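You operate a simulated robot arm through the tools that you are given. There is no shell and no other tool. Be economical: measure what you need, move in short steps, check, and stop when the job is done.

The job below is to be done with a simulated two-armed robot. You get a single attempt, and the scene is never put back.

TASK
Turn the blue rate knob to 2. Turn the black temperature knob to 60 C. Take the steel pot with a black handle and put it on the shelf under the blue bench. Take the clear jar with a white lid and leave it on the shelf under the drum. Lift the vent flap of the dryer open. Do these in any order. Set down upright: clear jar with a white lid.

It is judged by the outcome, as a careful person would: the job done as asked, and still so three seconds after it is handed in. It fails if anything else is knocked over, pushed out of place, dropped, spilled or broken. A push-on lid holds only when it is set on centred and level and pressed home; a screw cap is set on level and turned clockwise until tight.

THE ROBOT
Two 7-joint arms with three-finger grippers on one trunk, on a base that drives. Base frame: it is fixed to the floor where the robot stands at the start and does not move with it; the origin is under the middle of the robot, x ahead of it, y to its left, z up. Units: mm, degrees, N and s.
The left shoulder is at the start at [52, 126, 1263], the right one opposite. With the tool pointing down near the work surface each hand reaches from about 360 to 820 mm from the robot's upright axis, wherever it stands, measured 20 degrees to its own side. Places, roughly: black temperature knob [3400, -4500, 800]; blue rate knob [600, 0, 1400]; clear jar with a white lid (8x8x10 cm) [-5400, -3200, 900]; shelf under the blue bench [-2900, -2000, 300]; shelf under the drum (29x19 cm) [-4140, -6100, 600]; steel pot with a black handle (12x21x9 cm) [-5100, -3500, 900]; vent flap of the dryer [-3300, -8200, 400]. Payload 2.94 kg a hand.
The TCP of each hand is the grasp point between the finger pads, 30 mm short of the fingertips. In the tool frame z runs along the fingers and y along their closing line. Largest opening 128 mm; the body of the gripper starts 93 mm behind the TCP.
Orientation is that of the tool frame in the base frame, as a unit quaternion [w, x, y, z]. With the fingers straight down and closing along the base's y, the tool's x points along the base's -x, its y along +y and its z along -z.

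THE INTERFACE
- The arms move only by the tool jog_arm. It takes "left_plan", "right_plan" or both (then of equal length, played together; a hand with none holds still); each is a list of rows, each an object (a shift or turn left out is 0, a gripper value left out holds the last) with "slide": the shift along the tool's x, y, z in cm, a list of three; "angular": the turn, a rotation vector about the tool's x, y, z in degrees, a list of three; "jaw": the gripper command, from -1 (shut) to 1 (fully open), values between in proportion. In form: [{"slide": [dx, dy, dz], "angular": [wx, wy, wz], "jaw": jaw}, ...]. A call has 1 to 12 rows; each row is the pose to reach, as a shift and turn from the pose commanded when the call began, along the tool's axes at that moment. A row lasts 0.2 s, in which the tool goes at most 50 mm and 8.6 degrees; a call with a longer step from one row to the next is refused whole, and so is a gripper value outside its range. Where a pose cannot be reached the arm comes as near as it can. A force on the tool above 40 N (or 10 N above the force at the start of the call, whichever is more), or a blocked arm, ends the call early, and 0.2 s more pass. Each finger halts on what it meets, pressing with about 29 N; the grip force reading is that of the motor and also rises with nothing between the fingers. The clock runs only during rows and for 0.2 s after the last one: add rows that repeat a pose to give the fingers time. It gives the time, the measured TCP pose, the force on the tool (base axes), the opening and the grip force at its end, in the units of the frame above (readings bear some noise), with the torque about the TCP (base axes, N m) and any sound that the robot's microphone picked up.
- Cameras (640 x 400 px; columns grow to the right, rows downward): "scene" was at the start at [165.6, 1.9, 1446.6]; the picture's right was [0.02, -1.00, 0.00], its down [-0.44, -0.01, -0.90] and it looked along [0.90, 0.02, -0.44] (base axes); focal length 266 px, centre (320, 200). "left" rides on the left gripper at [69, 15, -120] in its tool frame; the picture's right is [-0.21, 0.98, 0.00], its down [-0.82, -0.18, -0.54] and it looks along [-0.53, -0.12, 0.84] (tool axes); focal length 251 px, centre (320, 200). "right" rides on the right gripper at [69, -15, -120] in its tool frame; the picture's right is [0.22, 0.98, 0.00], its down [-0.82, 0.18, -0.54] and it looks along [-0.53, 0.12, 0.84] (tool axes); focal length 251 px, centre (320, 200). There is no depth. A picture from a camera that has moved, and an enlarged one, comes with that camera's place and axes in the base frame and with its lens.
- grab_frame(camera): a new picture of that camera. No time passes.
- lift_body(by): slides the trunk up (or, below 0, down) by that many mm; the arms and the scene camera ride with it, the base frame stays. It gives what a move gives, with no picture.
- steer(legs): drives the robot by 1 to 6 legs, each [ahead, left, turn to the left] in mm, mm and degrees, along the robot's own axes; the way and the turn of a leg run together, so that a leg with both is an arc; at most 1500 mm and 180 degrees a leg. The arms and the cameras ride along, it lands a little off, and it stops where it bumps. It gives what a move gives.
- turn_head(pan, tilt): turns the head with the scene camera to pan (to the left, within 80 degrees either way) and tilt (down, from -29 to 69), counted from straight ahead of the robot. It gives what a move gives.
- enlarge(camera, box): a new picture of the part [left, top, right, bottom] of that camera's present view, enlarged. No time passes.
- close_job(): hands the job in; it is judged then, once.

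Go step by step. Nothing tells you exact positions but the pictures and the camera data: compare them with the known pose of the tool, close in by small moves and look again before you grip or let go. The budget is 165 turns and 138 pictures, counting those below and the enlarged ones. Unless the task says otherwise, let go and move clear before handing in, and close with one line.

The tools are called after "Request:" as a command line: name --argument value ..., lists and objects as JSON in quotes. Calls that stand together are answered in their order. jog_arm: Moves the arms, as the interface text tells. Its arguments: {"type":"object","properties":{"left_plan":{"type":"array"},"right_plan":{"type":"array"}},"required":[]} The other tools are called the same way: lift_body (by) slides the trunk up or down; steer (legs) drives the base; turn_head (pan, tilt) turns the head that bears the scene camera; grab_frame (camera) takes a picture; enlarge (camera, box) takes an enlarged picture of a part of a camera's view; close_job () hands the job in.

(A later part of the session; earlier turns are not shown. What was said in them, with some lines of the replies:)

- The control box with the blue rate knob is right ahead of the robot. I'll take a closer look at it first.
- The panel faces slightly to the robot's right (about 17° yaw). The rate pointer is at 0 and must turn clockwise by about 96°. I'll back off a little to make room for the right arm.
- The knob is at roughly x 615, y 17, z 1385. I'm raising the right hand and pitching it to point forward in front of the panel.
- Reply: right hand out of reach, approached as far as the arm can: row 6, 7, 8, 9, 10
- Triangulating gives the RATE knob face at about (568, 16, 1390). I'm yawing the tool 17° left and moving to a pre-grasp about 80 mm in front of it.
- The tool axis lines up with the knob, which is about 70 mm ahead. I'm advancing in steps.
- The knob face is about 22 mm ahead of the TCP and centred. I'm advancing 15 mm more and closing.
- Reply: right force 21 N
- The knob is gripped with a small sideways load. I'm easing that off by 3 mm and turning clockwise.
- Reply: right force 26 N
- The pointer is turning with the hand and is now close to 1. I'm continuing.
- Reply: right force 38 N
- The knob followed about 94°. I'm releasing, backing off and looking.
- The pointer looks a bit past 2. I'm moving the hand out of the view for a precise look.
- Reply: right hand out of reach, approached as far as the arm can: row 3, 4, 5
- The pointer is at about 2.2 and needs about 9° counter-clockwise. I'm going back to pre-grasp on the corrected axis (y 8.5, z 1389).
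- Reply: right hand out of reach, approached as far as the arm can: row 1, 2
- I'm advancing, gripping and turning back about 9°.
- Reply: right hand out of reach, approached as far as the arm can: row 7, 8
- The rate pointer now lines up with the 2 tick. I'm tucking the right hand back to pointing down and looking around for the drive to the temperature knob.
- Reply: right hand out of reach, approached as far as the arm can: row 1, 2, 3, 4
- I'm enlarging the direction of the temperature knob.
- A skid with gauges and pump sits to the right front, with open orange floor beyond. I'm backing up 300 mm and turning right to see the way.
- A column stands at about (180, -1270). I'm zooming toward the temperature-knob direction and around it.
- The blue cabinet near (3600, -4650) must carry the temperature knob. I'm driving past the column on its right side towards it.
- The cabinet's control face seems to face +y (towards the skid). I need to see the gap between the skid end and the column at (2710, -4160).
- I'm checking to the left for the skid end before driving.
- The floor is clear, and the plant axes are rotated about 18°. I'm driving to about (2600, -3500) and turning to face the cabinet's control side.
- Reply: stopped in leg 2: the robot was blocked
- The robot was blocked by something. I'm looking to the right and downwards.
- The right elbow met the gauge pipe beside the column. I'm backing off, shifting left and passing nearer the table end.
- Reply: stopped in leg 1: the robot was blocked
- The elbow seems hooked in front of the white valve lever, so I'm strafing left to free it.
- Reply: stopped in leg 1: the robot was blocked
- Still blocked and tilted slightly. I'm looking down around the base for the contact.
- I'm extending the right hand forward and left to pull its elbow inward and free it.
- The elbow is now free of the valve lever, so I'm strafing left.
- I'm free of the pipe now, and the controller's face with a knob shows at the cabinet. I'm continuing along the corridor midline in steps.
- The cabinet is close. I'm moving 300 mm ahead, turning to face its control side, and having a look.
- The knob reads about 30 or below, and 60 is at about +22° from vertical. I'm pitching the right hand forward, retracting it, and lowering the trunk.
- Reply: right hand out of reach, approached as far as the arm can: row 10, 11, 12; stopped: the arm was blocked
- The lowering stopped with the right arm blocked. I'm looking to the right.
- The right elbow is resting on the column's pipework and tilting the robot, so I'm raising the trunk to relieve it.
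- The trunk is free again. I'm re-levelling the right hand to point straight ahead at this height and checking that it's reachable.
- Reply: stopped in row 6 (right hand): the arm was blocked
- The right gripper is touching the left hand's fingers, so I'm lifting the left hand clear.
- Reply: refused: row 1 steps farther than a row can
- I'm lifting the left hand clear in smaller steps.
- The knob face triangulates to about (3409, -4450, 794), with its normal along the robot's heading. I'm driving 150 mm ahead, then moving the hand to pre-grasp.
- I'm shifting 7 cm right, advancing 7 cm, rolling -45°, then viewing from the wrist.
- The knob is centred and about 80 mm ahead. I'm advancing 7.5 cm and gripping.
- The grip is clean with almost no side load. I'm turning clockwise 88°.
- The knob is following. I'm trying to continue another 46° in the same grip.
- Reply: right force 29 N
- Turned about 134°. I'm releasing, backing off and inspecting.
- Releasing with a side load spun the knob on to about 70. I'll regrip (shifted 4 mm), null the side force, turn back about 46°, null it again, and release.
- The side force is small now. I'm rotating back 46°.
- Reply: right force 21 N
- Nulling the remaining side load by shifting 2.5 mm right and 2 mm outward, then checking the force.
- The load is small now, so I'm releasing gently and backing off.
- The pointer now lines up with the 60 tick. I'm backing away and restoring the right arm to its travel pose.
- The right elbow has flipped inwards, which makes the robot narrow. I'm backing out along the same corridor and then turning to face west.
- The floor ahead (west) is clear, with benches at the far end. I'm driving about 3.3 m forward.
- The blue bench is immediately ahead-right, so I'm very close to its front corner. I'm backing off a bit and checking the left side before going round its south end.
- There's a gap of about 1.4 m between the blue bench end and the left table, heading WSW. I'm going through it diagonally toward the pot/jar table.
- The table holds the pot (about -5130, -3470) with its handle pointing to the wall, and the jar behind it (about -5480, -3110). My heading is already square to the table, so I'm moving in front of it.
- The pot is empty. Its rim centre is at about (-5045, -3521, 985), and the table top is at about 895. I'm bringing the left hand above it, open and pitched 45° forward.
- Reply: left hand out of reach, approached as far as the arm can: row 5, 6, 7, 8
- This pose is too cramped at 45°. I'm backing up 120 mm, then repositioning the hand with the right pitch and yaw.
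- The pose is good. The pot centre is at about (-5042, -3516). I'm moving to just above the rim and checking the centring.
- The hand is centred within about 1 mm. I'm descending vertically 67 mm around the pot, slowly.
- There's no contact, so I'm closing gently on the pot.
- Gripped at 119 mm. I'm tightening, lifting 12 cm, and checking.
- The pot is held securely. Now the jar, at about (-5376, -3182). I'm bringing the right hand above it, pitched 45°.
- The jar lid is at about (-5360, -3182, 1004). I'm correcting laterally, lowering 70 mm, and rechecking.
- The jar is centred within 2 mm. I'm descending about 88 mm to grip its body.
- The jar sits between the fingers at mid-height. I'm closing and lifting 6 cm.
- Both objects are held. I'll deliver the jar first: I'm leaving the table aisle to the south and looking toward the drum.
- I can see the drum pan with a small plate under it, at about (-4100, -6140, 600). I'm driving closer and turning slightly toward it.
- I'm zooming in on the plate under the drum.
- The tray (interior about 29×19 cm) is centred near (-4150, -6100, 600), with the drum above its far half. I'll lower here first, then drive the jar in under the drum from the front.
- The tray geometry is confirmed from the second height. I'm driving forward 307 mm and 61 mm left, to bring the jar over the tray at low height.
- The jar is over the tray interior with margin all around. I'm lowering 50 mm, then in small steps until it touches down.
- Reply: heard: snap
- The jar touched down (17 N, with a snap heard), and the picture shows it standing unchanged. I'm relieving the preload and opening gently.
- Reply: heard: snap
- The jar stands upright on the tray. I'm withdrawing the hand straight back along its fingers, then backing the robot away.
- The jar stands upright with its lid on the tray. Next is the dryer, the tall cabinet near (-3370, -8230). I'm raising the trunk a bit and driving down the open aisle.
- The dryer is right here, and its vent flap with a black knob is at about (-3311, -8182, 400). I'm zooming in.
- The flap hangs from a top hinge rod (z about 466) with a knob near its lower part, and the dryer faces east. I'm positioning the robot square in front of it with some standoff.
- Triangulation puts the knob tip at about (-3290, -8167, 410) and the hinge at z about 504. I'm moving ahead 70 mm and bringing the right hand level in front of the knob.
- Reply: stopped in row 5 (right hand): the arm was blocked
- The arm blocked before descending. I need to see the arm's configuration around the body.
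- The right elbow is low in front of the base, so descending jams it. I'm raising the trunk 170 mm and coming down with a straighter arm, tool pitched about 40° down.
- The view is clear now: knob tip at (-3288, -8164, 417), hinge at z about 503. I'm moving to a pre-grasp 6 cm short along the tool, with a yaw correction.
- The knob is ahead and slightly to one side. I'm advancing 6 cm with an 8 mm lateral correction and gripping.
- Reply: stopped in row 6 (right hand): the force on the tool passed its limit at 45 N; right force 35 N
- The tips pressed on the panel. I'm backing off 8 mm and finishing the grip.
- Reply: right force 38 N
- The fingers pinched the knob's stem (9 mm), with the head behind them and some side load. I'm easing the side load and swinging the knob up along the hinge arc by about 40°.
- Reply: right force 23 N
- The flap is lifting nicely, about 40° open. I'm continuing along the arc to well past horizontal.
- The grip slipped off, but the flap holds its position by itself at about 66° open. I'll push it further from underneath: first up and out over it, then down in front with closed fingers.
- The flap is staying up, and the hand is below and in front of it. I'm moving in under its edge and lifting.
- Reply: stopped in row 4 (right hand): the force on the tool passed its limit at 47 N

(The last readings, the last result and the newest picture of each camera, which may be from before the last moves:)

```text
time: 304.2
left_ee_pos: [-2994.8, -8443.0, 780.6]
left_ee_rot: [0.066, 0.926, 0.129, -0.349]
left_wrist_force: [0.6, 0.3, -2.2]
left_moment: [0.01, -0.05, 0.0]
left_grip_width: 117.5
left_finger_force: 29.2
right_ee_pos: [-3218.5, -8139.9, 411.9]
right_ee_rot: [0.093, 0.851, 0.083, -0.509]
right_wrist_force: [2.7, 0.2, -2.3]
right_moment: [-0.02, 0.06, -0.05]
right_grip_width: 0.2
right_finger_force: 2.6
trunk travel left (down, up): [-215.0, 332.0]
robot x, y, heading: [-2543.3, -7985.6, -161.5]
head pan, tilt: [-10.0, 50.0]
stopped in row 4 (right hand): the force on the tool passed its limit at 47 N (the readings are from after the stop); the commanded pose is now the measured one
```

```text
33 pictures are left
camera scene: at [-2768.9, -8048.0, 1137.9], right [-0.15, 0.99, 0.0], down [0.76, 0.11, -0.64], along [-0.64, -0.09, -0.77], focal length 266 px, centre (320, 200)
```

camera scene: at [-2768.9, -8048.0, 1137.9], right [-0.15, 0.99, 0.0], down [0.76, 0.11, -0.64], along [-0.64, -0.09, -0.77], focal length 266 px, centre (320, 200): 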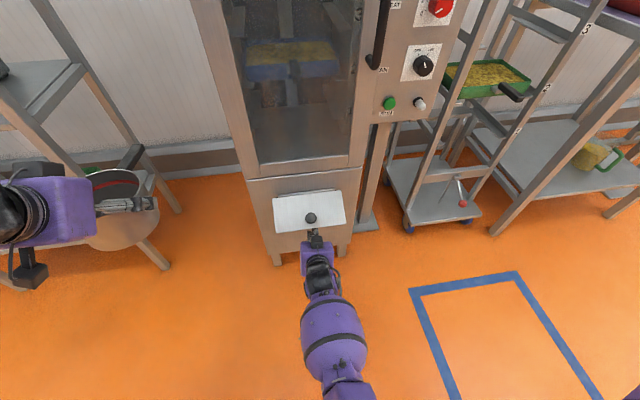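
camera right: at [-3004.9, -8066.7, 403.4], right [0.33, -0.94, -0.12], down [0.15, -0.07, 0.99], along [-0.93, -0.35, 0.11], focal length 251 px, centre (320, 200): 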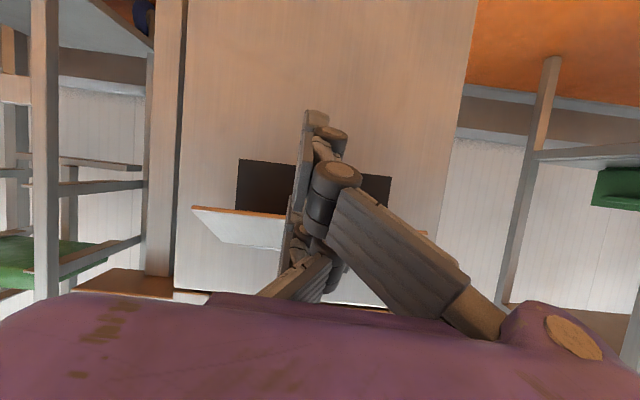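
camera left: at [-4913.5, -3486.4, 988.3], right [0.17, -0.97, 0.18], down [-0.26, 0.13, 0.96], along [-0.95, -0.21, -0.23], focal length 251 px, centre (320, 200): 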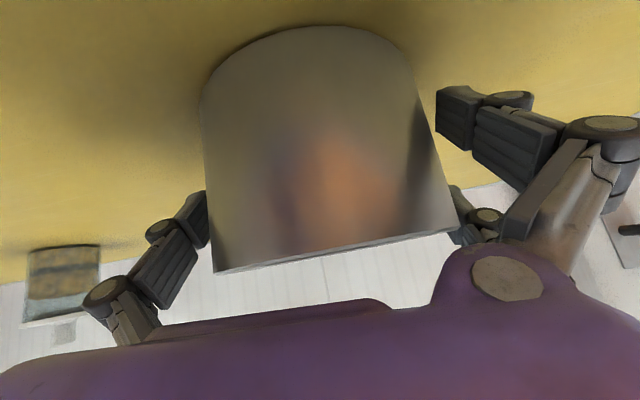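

The lift hit the force limit, probably from touching the flap too fast. I'm lifting slowly.

Request:
jog_arm --right_plan '[{"slide": [-0.4, 0, -0.2]}, {"slide": [-0.8, 0.1, -0.4]}, {"slide": [-1.2, 0.1, -0.6]}, {"slide": [-1.6, 0.1, -0.8]}, {"slide": [-2, 0.2, -1]}, {"slide": [-2.4, 0.2, -1.2]}, {"slide": [-2.8, 0.2, -1.4]}, {"slide": [-3.2, 0.3, -1.6]}, {"slide": [-3.6, 0.3, -1.8]}, {"slide": [-4, 0.3, -2]}, {"slide": [-4.4, 0.4, -2.2]}, {"slide": [-4.8, 0.4, -2.4]}]'

Request:
grab_frame --camera "right"

```text
time: 305.1
left_ee_pos: [-2995.9, -8444.1, 779.1]
left_ee_rot: [0.065, 0.926, 0.129, -0.349]
left_wrist_force: [-0.2, -0.5, -2.8]
left_moment: [0.05, 0.0, 0.0]
left_grip_width: 117.6
left_finger_force: 28.8
right_ee_pos: [-3214.5, -8136.2, 414.9]
right_ee_rot: [0.092, 0.858, 0.083, -0.498]
right_wrist_force: [-17.3, -4.1, -17.7]
right_moment: [0.04, -0.84, 0.24]
right_grip_width: 0.0
right_finger_force: 6.9
trunk travel left (down, up): [-215.0, 332.0]
robot x, y, heading: [-2540.7, -7985.8, -161.5]
head pan, tilt: [-10.0, 50.0]
stopped in row 4 (right hand): the force on the tool passed its limit at 42 N (the readings are from after the stop); the commanded pose is now the measured one
```

```text
32 pictures are left
camera right: at [-3083.7, -8089.6, 411.9], right [0.33, -0.94, -0.11], down [0.09, -0.09, 0.99], along [-0.94, -0.34, 0.06], focal length 251 px, centre (320, 200)
```

right: 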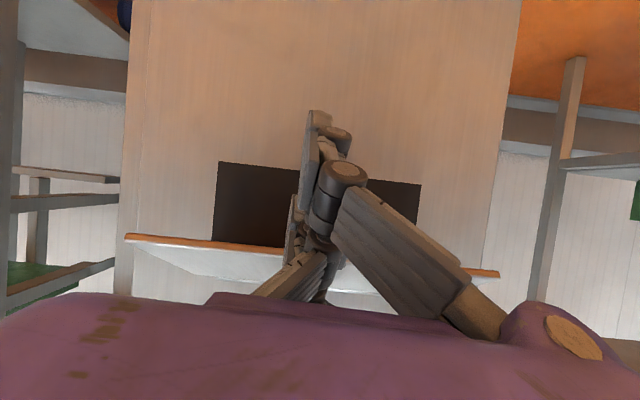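

The flap doesn't move under 45 N: it's at its end stop (about 66°) and holds itself there, so it's fully open. I'm withdrawing the hand down and out, and backing the robot off.

Request:
jog_arm --right_plan '[{"slide": [1.2, 0, 0.6]}, {"slide": [2.6, 0, -1.8]}, {"slide": [4, 0, -5]}, {"slide": [5.5, 0, -8.5]}, {"slide": [5.5, 0, -8.5]}]'

Request:
steer --legs '[[-250, 0, 0]]'

Request:
turn_head --pan 10 --tilt 40

Request:
grab_frame --camera "scene"

```text
time: 306.3
left_ee_pos: [-2994.3, -8444.2, 782.2]
left_ee_rot: [0.065, 0.925, 0.129, -0.351]
left_wrist_force: [-0.7, 0.7, -1.9]
left_moment: [0.01, -0.01, -0.03]
left_grip_width: 117.4
left_finger_force: 29.2
right_ee_pos: [-3114.6, -8114.3, 412.8]
right_ee_rot: [0.094, 0.856, 0.084, -0.501]
right_wrist_force: [0.2, -0.5, -1.0]
right_moment: [0.0, 0.01, 0.01]
right_grip_width: 0.0
right_finger_force: 3.4
trunk travel left (down, up): [-215.0, 332.0]
robot x, y, heading: [-2541.1, -7986.5, -161.7]
head pan, tilt: [-10.0, 50.0]
```

```text
time: 308.2
left_ee_pos: [-2756.1, -8366.4, 782.1]
left_ee_rot: [0.066, 0.925, 0.13, -0.351]
left_wrist_force: [1.4, 0.5, -2.4]
left_moment: [0.05, -0.02, -0.01]
left_grip_width: 117.6
left_finger_force: 29.0
right_ee_pos: [-2876.9, -8036.8, 413.9]
right_ee_rot: [0.094, 0.856, 0.085, -0.501]
right_wrist_force: [-0.7, 0.4, -0.9]
right_moment: [-0.01, 0.0, 0.02]
right_grip_width: 0.0
right_finger_force: 2.7
trunk travel left (down, up): [-215.0, 332.0]
robot x, y, heading: [-2301.1, -7903.4, -161.6]
head pan, tilt: [-10.0, 50.0]
```

```text
time: 309.0
left_ee_pos: [-2757.4, -8365.4, 782.7]
left_ee_rot: [0.065, 0.925, 0.129, -0.351]
left_wrist_force: [0.1, -0.4, -3.4]
left_moment: [0.02, -0.03, 0.01]
left_grip_width: 117.5
left_finger_force: 29.8
right_ee_pos: [-2878.2, -8036.9, 413.6]
right_ee_rot: [0.093, 0.857, 0.084, -0.501]
right_wrist_force: [0.0, -0.2, 0.3]
right_moment: [0.02, -0.03, 0.0]
right_grip_width: 0.1
right_finger_force: 2.7
trunk travel left (down, up): [-215.0, 332.0]
robot x, y, heading: [-2304.4, -7904.6, -161.7]
head pan, tilt: [10.0, 40.0]
```

```text
31 pictures are left
camera scene: at [-2530.8, -7998.4, 1151.7], right [-0.48, 0.88, 0.0], down [0.56, 0.31, -0.77], along [-0.67, -0.37, -0.64], focal length 266 px, centre (320, 200)
```

scene: 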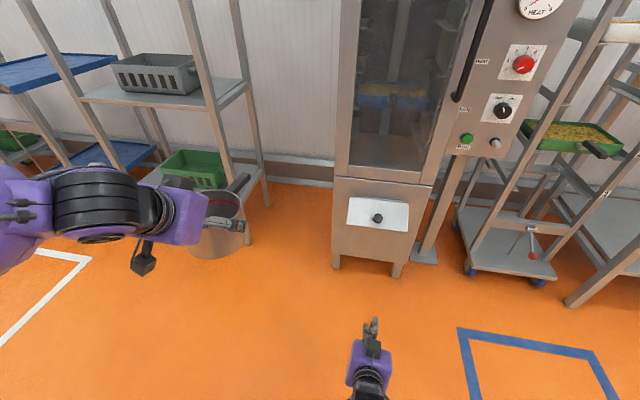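

The flap stays open. Now the pot: I'm raising the trunk and strafing north along the same open aisle.

Request:
lift_body --by 215

Request:
steer --legs '[[0, -1400, 0], [0, -1400, 0], [0, -1250, 0]]'

Request:
turn_head --pan -60 --tilt 25

Request:
grab_frame --camera "scene"

```text
time: 311.3
left_ee_pos: [-2756.9, -8366.9, 996.4]
left_ee_rot: [0.066, 0.925, 0.13, -0.35]
left_wrist_force: [0.1, 0.1, -2.2]
left_moment: [0.05, 0.01, 0.0]
left_grip_width: 117.8
left_finger_force: 28.8
right_ee_pos: [-2875.5, -8037.0, 627.1]
right_ee_rot: [0.093, 0.857, 0.085, -0.5]
right_wrist_force: [0.6, 0.4, -0.4]
right_moment: [-0.04, -0.01, -0.01]
right_grip_width: 0.0
right_finger_force: 2.9
trunk travel left (down, up): [-430.0, 117.0]
robot x, y, heading: [-2301.6, -7903.1, -161.3]
head pan, tilt: [10.0, 40.0]
```

```text
time: 346.3
left_ee_pos: [-4051.3, -4579.8, 998.0]
left_ee_rot: [0.068, 0.924, 0.138, -0.35]
left_wrist_force: [0.6, 0.8, -2.2]
left_moment: [0.01, -0.06, 0.02]
left_grip_width: 117.5
left_finger_force: 29.3
right_ee_pos: [-4178.4, -4254.0, 626.5]
right_ee_rot: [0.099, 0.855, 0.093, -0.5]
right_wrist_force: [-0.3, -0.1, 0.2]
right_moment: [0.0, -0.01, 0.04]
right_grip_width: 0.0
right_finger_force: 2.9
trunk travel left (down, up): [-430.0, 117.0]
robot x, y, heading: [-3601.8, -4110.6, -160.3]
head pan, tilt: [10.0, 40.0]
```

```text
time: 347.7
left_ee_pos: [-4050.3, -4580.4, 996.8]
left_ee_rot: [0.068, 0.924, 0.138, -0.35]
left_wrist_force: [-0.9, 0.3, -2.0]
left_moment: [0.0, 0.0, -0.03]
left_grip_width: 117.6
left_finger_force: 29.1
right_ee_pos: [-4176.8, -4254.4, 627.9]
right_ee_rot: [0.098, 0.855, 0.092, -0.5]
right_wrist_force: [0.5, -0.1, -0.6]
right_moment: [-0.01, -0.05, 0.0]
right_grip_width: 0.2
right_finger_force: 3.1
trunk travel left (down, up): [-430.0, 117.0]
robot x, y, heading: [-3602.6, -4108.7, -160.6]
head pan, tilt: [-60.0, 25.0]
```

```text
30 pictures are left
camera scene: at [-3771.3, -4086.7, 1395.3], right [0.65, 0.76, 0.0], down [0.32, -0.27, -0.91], along [-0.69, 0.59, -0.42], focal length 266 px, centre (320, 200)
```

scene: 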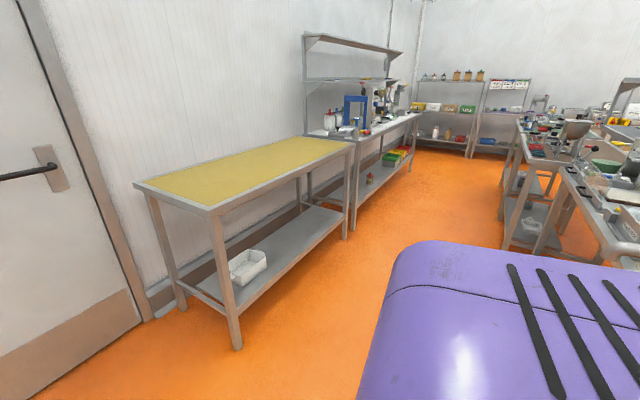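

I'm on the corridor line. I'm backing east through the gap, then strafing right in front of the blue bench with standoff.

Request:
steer --legs '[[-1200, 0, 0], [-1100, 0, 0], [0, -1000, 0], [0, -920, 0]]'

Request:
turn_head --pan 0 --tilt 38

Request:
grab_frame --camera "scene"

```text
time: 375.7
left_ee_pos: [-2508.1, -2007.7, 997.5]
left_ee_rot: [0.067, 0.925, 0.135, -0.35]
left_wrist_force: [-0.4, 0.1, -2.5]
left_moment: [-0.01, -0.04, -0.01]
left_grip_width: 117.7
left_finger_force: 29.0
right_ee_pos: [-2632.0, -1680.4, 626.8]
right_ee_rot: [0.095, 0.856, 0.088, -0.501]
right_wrist_force: [-0.4, 0.5, 0.1]
right_moment: [0.01, 0.0, -0.01]
right_grip_width: 0.1
right_finger_force: 2.9
trunk travel left (down, up): [-430.0, 117.0]
robot x, y, heading: [-2058.2, -1545.4, -161.0]
head pan, tilt: [-60.0, 25.0]
```

```text
time: 377.0
left_ee_pos: [-2507.5, -2009.1, 997.1]
left_ee_rot: [0.067, 0.925, 0.133, -0.35]
left_wrist_force: [-1.0, 0.2, -1.8]
left_moment: [-0.04, 0.0, 0.0]
left_grip_width: 117.6
left_finger_force: 29.2
right_ee_pos: [-2631.6, -1680.9, 628.1]
right_ee_rot: [0.095, 0.856, 0.087, -0.501]
right_wrist_force: [-0.2, -0.2, -0.5]
right_moment: [-0.01, -0.01, 0.04]
right_grip_width: 0.0
right_finger_force: 3.1
trunk travel left (down, up): [-430.0, 117.0]
robot x, y, heading: [-2054.5, -1547.0, -161.1]
head pan, tilt: [0.0, 38.0]
```

```text
29 pictures are left
camera scene: at [-2234.8, -1605.8, 1375.0], right [-0.33, 0.95, 0.0], down [0.58, 0.2, -0.79], along [-0.74, -0.26, -0.62], focal length 266 px, centre (320, 200)
```

scene: 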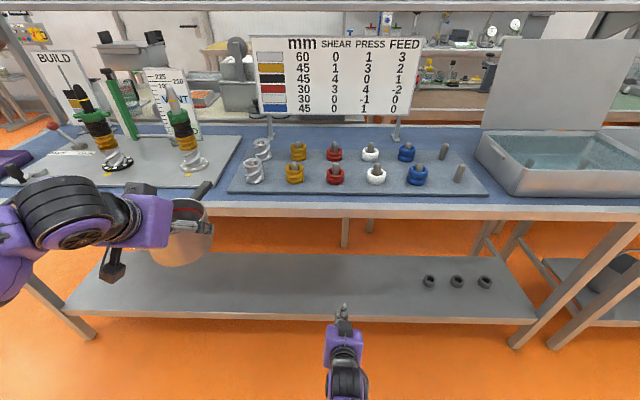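

The bench shelf is clear on the left. Its front edge is at about 750 mm ahead, with the shelf at z about 300. First I'm raising the right hand so its elbow clears the base, then lowering the trunk 300 mm.

Request:
jog_arm --right_plan '[{"slide": [-3.1, 0.3, -1.7], "angular": [0, 2, 0]}, {"slide": [-6.3, 0.5, -3.4], "angular": [0, 4, 0]}, {"slide": [-9.4, 0.8, -5.1], "angular": [0, 6, 0]}, {"slide": [-12.5, 1.1, -6.9], "angular": [0, 8, 0]}, {"slide": [-15.6, 1.4, -8.6], "angular": [0, 10, 0]}, {"slide": [-18.8, 1.6, -10.3], "angular": [0, 12, 0]}, {"slide": [-21.9, 1.9, -12], "angular": [0, 15, 0]}, {"slide": [-21.9, 1.9, -12], "angular": [0, 15, 0]}]'

Request:
lift_body --by -300

Request:
grab_frame --camera "scene"

```text
time: 378.8
left_ee_pos: [-2508.0, -2008.0, 997.2]
left_ee_rot: [0.067, 0.925, 0.134, -0.349]
left_wrist_force: [0.4, 0.3, -2.6]
left_moment: [0.02, -0.03, 0.02]
left_grip_width: 117.7
left_finger_force: 28.9
right_ee_pos: [-2632.8, -1679.4, 877.5]
right_ee_rot: [0.084, 0.913, 0.1, -0.386]
right_wrist_force: [-0.3, -1.0, 0.1]
right_moment: [0.03, 0.01, 0.02]
right_grip_width: 0.0
right_finger_force: 2.2
trunk travel left (down, up): [-430.0, 117.0]
robot x, y, heading: [-2054.1, -1545.3, -160.7]
head pan, tilt: [0.0, 38.0]
```

```text
time: 381.8
left_ee_pos: [-2506.8, -2008.3, 697.5]
left_ee_rot: [0.068, 0.924, 0.134, -0.35]
left_wrist_force: [-0.3, -0.5, -2.0]
left_moment: [0.02, -0.01, 0.02]
left_grip_width: 117.6
left_finger_force: 29.0
right_ee_pos: [-2633.2, -1677.3, 578.3]
right_ee_rot: [0.078, 0.913, 0.102, -0.387]
right_wrist_force: [0.2, -0.2, -0.5]
right_moment: [-0.01, -0.04, 0.0]
right_grip_width: 0.1
right_finger_force: 3.2
trunk travel left (down, up): [-130.0, 417.0]
robot x, y, heading: [-2053.9, -1545.9, -160.7]
head pan, tilt: [0.0, 38.0]
```

```text
28 pictures are left
camera scene: at [-2323.5, -1636.6, 1056.5], right [-0.33, 0.94, 0.0], down [0.58, 0.2, -0.79], along [-0.74, -0.26, -0.62], focal length 266 px, centre (320, 200)
```

scene: 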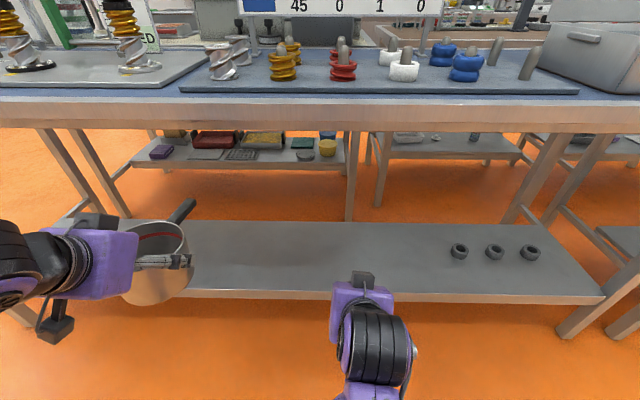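

I'm lowering the pot, then extending it forward under the bench top, while correcting a 3° pitch drift.

Request:
jog_arm --left_plan '[{"slide": [3, -0.15, 3.4], "angular": [0, -1, 0]}, {"slide": [6.1, -0.3, 6.8], "angular": [0, -2, 0]}, {"slide": [9.1, -0.44, 10.2], "angular": [0, -3.1, 0]}, {"slide": [5.75, -0.3, 13.2], "angular": [0, -3.1, 0]}, {"slide": [2.4, -0.16, 16.2], "angular": [0, -3.1, 0]}, {"slide": [-0.95, -0.02, 19.2], "angular": [0, -3.1, 0]}, {"slide": [-4.3, 0.12, 22.2], "angular": [0, -3.1, 0]}, {"slide": [-4.3, 0.12, 22.2], "angular": [0, -3.1, 0]}]'

Request:
grab_frame --camera "scene"

Request:
grab_frame --camera "left"

```text
time: 383.6
left_ee_pos: [-2678.5, -2064.6, 559.9]
left_ee_rot: [0.07, 0.915, 0.132, -0.375]
left_wrist_force: [-0.3, -0.5, -2.3]
left_moment: [0.0, -0.03, -0.03]
left_grip_width: 117.3
left_finger_force: 28.8
right_ee_pos: [-2633.1, -1677.7, 578.0]
right_ee_rot: [0.079, 0.913, 0.103, -0.386]
right_wrist_force: [-0.2, -0.1, 0.4]
right_moment: [0.01, 0.03, 0.01]
right_grip_width: 0.1
right_finger_force: 2.9
trunk travel left (down, up): [-130.0, 417.0]
robot x, y, heading: [-2051.3, -1544.7, -160.9]
head pan, tilt: [0.0, 38.0]
```

```text
27 pictures are left
camera scene: at [-2323.6, -1636.7, 1056.4], right [-0.33, 0.94, 0.0], down [0.58, 0.2, -0.79], along [-0.74, -0.26, -0.62], focal length 266 px, centre (320, 200)
```

scene: 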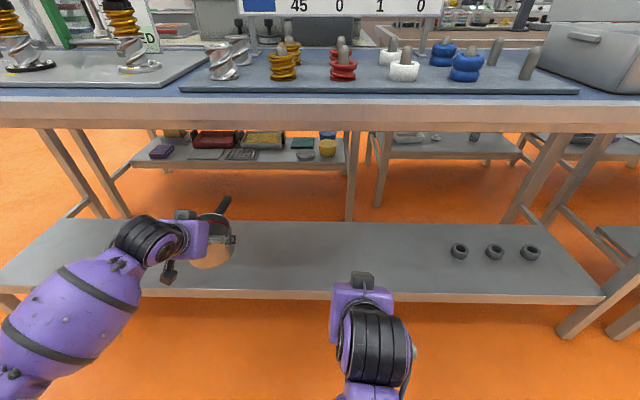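

```text
26 pictures are left
camera left: at [-2546.9, -2039.4, 596.8], right [0.14, -0.97, 0.18], down [-0.25, 0.14, 0.96], along [-0.96, -0.18, -0.23], focal length 251 px, centre (320, 200)
```

left: 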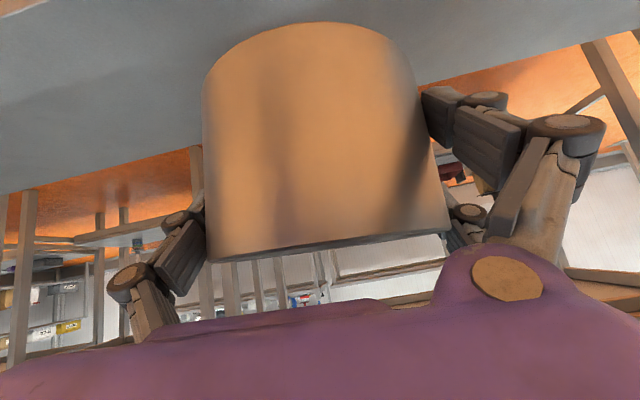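

I'm driving 100 mm forward, then lowering the pot toward the shelf.

Request:
steer --legs '[[100, 0, 0]]'

Request:
jog_arm --left_plan '[{"slide": [2.4, -0.1, 2.5]}, {"slide": [4.9, -0.2, 4.9]}, {"slide": [7.3, -0.35, 7.4]}, {"slide": [9.8, -0.45, 9.9]}, {"slide": [9.8, -0.45, 9.9]}]'

Request:
grab_frame --camera "left"

Request:
grab_frame --camera "scene"

```text
time: 384.7
left_ee_pos: [-2769.3, -2099.4, 558.8]
left_ee_rot: [0.071, 0.915, 0.133, -0.375]
left_wrist_force: [-0.1, -1.1, -3.0]
left_moment: [0.01, 0.0, 0.01]
left_grip_width: 117.5
left_finger_force: 28.7
right_ee_pos: [-2726.0, -1711.6, 576.8]
right_ee_rot: [0.079, 0.913, 0.104, -0.386]
right_wrist_force: [0.4, 0.5, -0.7]
right_moment: [0.0, 0.0, -0.01]
right_grip_width: 0.0
right_finger_force: 3.2
trunk travel left (down, up): [-130.0, 417.0]
robot x, y, heading: [-2150.3, -1574.0, -160.8]
head pan, tilt: [0.0, 38.0]
```

```text
time: 385.9
left_ee_pos: [-2767.8, -2099.3, 420.1]
left_ee_rot: [0.072, 0.915, 0.135, -0.374]
left_wrist_force: [1.0, 0.5, -3.1]
left_moment: [0.01, -0.04, 0.01]
left_grip_width: 117.7
left_finger_force: 28.6
right_ee_pos: [-2725.3, -1710.7, 577.5]
right_ee_rot: [0.079, 0.913, 0.105, -0.387]
right_wrist_force: [0.3, -0.1, 0.2]
right_moment: [-0.02, 0.0, 0.0]
right_grip_width: 0.0
right_finger_force: 3.1
trunk travel left (down, up): [-130.0, 417.0]
robot x, y, heading: [-2145.4, -1577.8, -160.8]
head pan, tilt: [0.0, 38.0]
```

```text
25 pictures are left
camera left: at [-2638.0, -2073.7, 456.8], right [0.14, -0.97, 0.18], down [-0.25, 0.14, 0.96], along [-0.96, -0.18, -0.23], focal length 251 px, centre (320, 200)
```

left: 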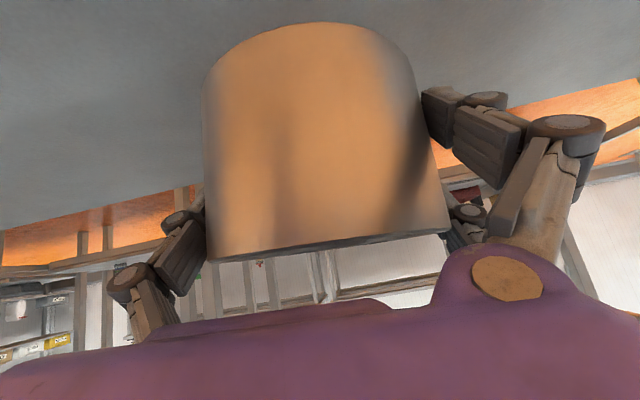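

```text
24 pictures are left
camera scene: at [-2416.2, -1669.8, 1056.4], right [-0.33, 0.94, 0.0], down [0.58, 0.2, -0.79], along [-0.74, -0.26, -0.62], focal length 266 px, centre (320, 200)
```

scene: 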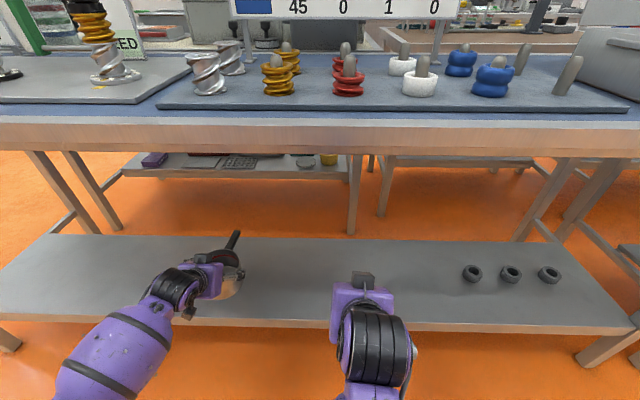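

The pot is well over the shelf. I'm descending slowly to contact.

Request:
jog_arm --left_plan '[{"slide": [0.6, 0, 0.6]}, {"slide": [1.2, 0, 1.2]}, {"slide": [1.8, -0.1, 1.8]}, {"slide": [2.3, -0.1, 2.3]}, {"slide": [2.7, -0.1, 2.7]}, {"slide": [3.1, -0.1, 3.1]}, {"slide": [3.5, -0.15, 3.5]}, {"slide": [3.8, -0.15, 3.8]}, {"slide": [4.1, -0.2, 4.1]}, {"slide": [4.4, -0.2, 4.4]}, {"slide": [4.7, -0.2, 4.7]}, {"slide": [5, -0.2, 5]}]'

```text
time: 388.5
left_ee_pos: [-2769.7, -2100.5, 349.4]
left_ee_rot: [0.072, 0.914, 0.134, -0.375]
left_wrist_force: [-0.1, 0.4, -2.2]
left_moment: [0.01, -0.04, 0.0]
left_grip_width: 117.3
left_finger_force: 29.2
right_ee_pos: [-2725.8, -1710.6, 576.1]
right_ee_rot: [0.078, 0.913, 0.104, -0.387]
right_wrist_force: [0.8, -0.1, 1.1]
right_moment: [-0.01, -0.01, -0.01]
right_grip_width: 0.0
right_finger_force: 3.1
trunk travel left (down, up): [-130.0, 417.0]
robot x, y, heading: [-2146.6, -1573.7, -160.5]
head pan, tilt: [0.0, 38.0]
```

Request:
jog_arm --left_plan '[{"slide": [0.3, 0, 0.3]}, {"slide": [0.6, 0, 0.6]}, {"slide": [0.9, 0, 0.9]}, {"slide": [1.2, 0, 1.2]}, {"slide": [1.5, -0.1, 1.5]}, {"slide": [1.8, -0.1, 1.8]}, {"slide": [2.1, -0.1, 2.1]}, {"slide": [2.4, -0.1, 2.4]}]'

Request:
grab_frame --camera "left"

```text
time: 390.3
left_ee_pos: [-2769.8, -2097.3, 318.0]
left_ee_rot: [0.07, 0.914, 0.133, -0.377]
left_wrist_force: [-2.9, -1.0, 19.3]
left_moment: [0.99, 0.36, 0.37]
left_grip_width: 119.3
left_finger_force: 29.2
right_ee_pos: [-2723.8, -1710.6, 578.9]
right_ee_rot: [0.078, 0.913, 0.103, -0.387]
right_wrist_force: [-0.3, -0.9, -0.9]
right_moment: [0.01, -0.03, -0.02]
right_grip_width: 0.0
right_finger_force: 3.8
trunk travel left (down, up): [-130.0, 417.0]
robot x, y, heading: [-2149.6, -1576.3, -160.5]
head pan, tilt: [0.0, 38.0]
```

```text
23 pictures are left
camera left: at [-2638.0, -2071.3, 354.0], right [0.14, -0.97, 0.18], down [-0.25, 0.14, 0.96], along [-0.96, -0.18, -0.23], focal length 251 px, centre (320, 200)
```

left: 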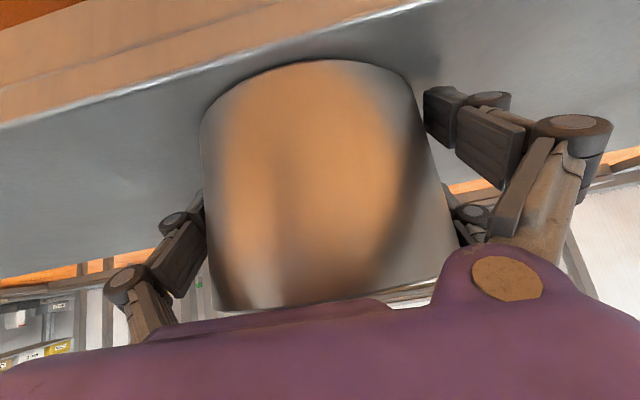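

The pot touched down (shelf at z about 268), but its front edge is only just on the shelf. I'm lifting 3 cm, driving 60 mm deeper and setting it down again.

Request:
jog_arm --left_plan '[{"slide": [-1, 0, -1]}, {"slide": [-2, 0.1, -2]}, {"slide": [-2.5, 0.1, -2.5]}, {"slide": [-2.5, 0.1, -2.5]}]'

Request:
steer --legs '[[60, 0, 0]]'

Request:
jog_arm --left_plan '[{"slide": [0.6, 0, 0.6]}, {"slide": [1.2, 0, 1.2]}, {"slide": [1.5, -0.1, 1.5]}, {"slide": [1.8, -0.1, 1.8]}, {"slide": [2.1, -0.1, 2.1]}, {"slide": [2.4, -0.1, 2.4]}, {"slide": [2.4, -0.1, 2.4]}]'

Request:
grab_frame --camera "left"

```text
time: 391.3
left_ee_pos: [-2769.1, -2099.0, 351.3]
left_ee_rot: [0.071, 0.915, 0.133, -0.374]
left_wrist_force: [-0.1, 0.5, -2.7]
left_moment: [0.0, -0.03, 0.02]
left_grip_width: 117.7
left_finger_force: 28.9
right_ee_pos: [-2726.5, -1711.6, 577.9]
right_ee_rot: [0.079, 0.913, 0.105, -0.387]
right_wrist_force: [0.2, 1.0, -0.6]
right_moment: [-0.01, 0.02, 0.01]
right_grip_width: 0.0
right_finger_force: 3.5
trunk travel left (down, up): [-130.0, 417.0]
robot x, y, heading: [-2148.8, -1577.0, -160.8]
head pan, tilt: [0.0, 38.0]
```

```text
time: 392.3
left_ee_pos: [-2826.8, -2119.1, 350.7]
left_ee_rot: [0.071, 0.915, 0.133, -0.374]
left_wrist_force: [-0.3, 0.6, -1.7]
left_moment: [0.0, -0.04, 0.02]
left_grip_width: 117.7
left_finger_force: 29.3
right_ee_pos: [-2782.7, -1732.1, 577.0]
right_ee_rot: [0.078, 0.913, 0.104, -0.386]
right_wrist_force: [0.2, -0.3, -0.1]
right_moment: [0.02, 0.0, 0.02]
right_grip_width: 0.0
right_finger_force: 2.9
trunk travel left (down, up): [-130.0, 417.0]
robot x, y, heading: [-2203.1, -1599.1, -160.8]
head pan, tilt: [0.0, 38.0]
```

```text
time: 393.9
left_ee_pos: [-2825.9, -2119.4, 318.8]
left_ee_rot: [0.071, 0.914, 0.132, -0.376]
left_wrist_force: [1.3, 0.0, 3.6]
left_moment: [0.3, 0.0, 0.01]
left_grip_width: 117.8
left_finger_force: 29.4
right_ee_pos: [-2783.3, -1730.4, 577.1]
right_ee_rot: [0.077, 0.913, 0.103, -0.388]
right_wrist_force: [0.5, 0.1, -0.2]
right_moment: [-0.01, 0.05, -0.03]
right_grip_width: 0.1
right_finger_force: 3.4
trunk travel left (down, up): [-130.0, 417.0]
robot x, y, heading: [-2202.5, -1599.3, -160.6]
head pan, tilt: [0.0, 38.0]
```

```text
22 pictures are left
camera left: at [-2694.7, -2093.4, 356.2], right [0.14, -0.97, 0.18], down [-0.25, 0.14, 0.96], along [-0.96, -0.18, -0.23], focal length 251 px, centre (320, 200)
```

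left: 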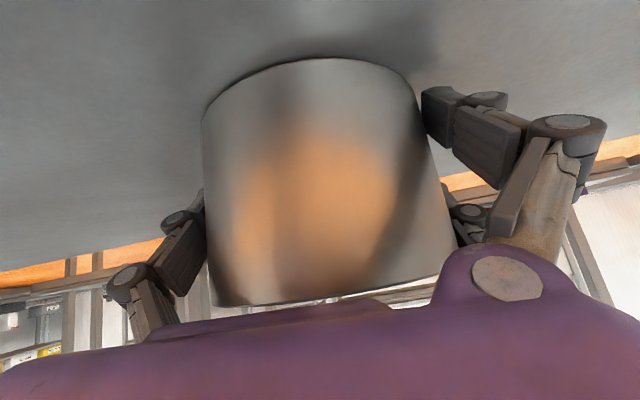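

The pot rests on the shelf, fully inside the edge. I'm opening and withdrawing along the fingers.

Request:
jog_arm --left_plan '[{"slide": [0.1, 0, 0.1]}, {"slide": [0, 0, 0], "jaw": 0.9}, {"slide": [0, 0, 0], "jaw": 1}, {"slide": [0, 0, 0], "jaw": 1}, {"slide": [0, 0, -1.5]}, {"slide": [0, 0, -4]}, {"slide": [0, 0, -7.5]}, {"slide": [0, 0, -11]}, {"slide": [0, 0, -14.5]}, {"slide": [0, 0, -14.5]}]'

Request:
grab_frame --camera "left"

Request:
grab_frame --camera "scene"

```text
time: 396.1
left_ee_pos: [-2727.7, -2087.8, 420.1]
left_ee_rot: [0.072, 0.915, 0.134, -0.375]
left_wrist_force: [1.0, -0.6, -0.6]
left_moment: [0.0, 0.0, 0.0]
left_grip_width: 128.2
left_finger_force: 0.0
right_ee_pos: [-2782.3, -1730.1, 576.9]
right_ee_rot: [0.079, 0.913, 0.104, -0.387]
right_wrist_force: [0.9, 0.7, 0.1]
right_moment: [0.01, 0.0, -0.01]
right_grip_width: 0.1
right_finger_force: 2.9
trunk travel left (down, up): [-130.0, 417.0]
robot x, y, heading: [-2207.6, -1598.5, -160.6]
head pan, tilt: [0.0, 38.0]
```

```text
21 pictures are left
camera left: at [-2596.7, -2060.4, 457.8], right [0.14, -0.97, 0.18], down [-0.26, 0.14, 0.96], along [-0.96, -0.18, -0.23], focal length 251 px, centre (320, 200)
```

left: 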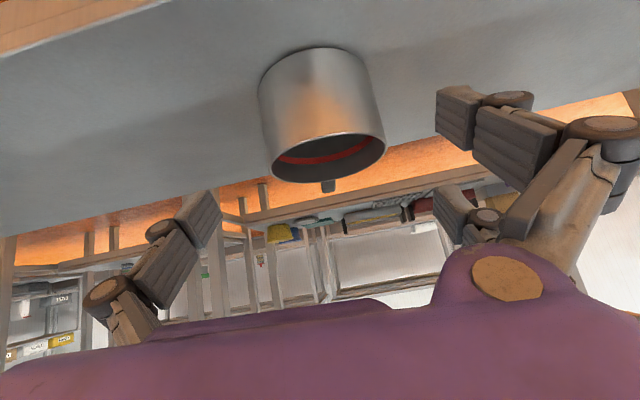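

```text
20 pictures are left
camera scene: at [-2472.8, -1689.6, 1056.4], right [-0.33, 0.94, 0.0], down [0.58, 0.2, -0.79], along [-0.74, -0.26, -0.62], focal length 266 px, centre (320, 200)
```

scene: 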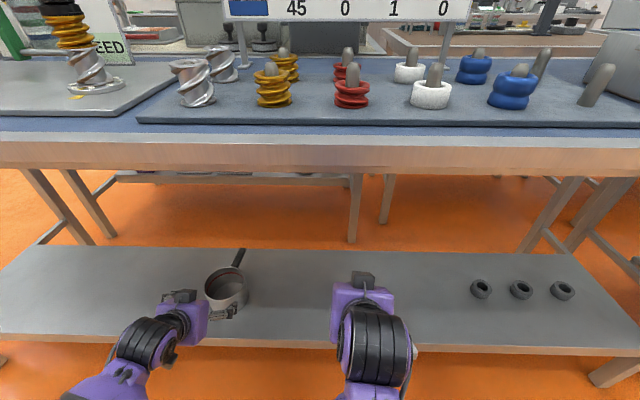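

The pot stands upright on the shelf. I'm backing clear and doing one last check.

Request:
steer --legs '[[-350, 0, 0]]'

Request:
grab_frame --camera "scene"

```text
time: 398.4
left_ee_pos: [-2395.8, -1969.0, 420.7]
left_ee_rot: [0.072, 0.914, 0.133, -0.375]
left_wrist_force: [-0.1, -0.5, -0.1]
left_moment: [-0.05, 0.0, 0.04]
left_grip_width: 128.2
left_finger_force: 0.0
right_ee_pos: [-2449.4, -1613.6, 578.9]
right_ee_rot: [0.078, 0.913, 0.103, -0.387]
right_wrist_force: [-0.2, -0.1, 1.3]
right_moment: [0.0, -0.01, 0.01]
right_grip_width: 0.0
right_finger_force: 3.1
trunk travel left (down, up): [-130.0, 417.0]
robot x, y, heading: [-1869.2, -1481.5, -160.8]
head pan, tilt: [0.0, 38.0]
```

```text
19 pictures are left
camera scene: at [-2140.0, -1572.8, 1056.5], right [-0.33, 0.94, 0.0], down [0.58, 0.2, -0.79], along [-0.74, -0.26, -0.62], focal length 266 px, centre (320, 200)
```

scene: 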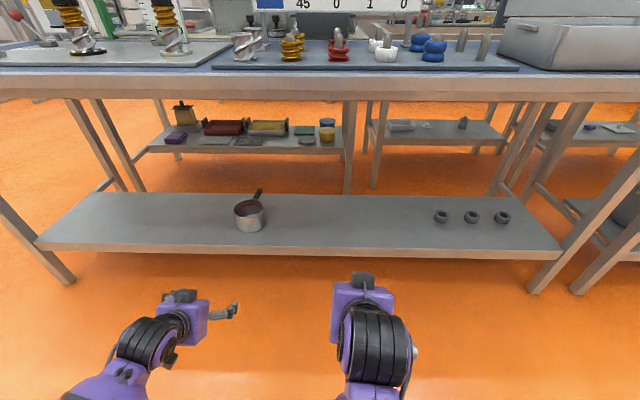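

All five parts are done as far as the pictures show, and both hands are clear, so I'm handing the job in.

Request:
close_job

```text
The job is handed in.
```

I handed the job in with all five parts done: rate knob at 2, temperature knob at 60 C, pot on the shelf under the blue bench, jar upright with its lid on the shelf under the drum, and the dryer's vent flap open. The flap stops at about 66° and wouldn't move further under 45 N, so I took that as fully open. On the way to the temperature knob the robot's right elbow bumped the gauge pipe beside the column, and later the pipework there, and I saw nothing displaced. The microphone also picked up a snap as the jar touched down and another as I let go, but the jar looked intact.
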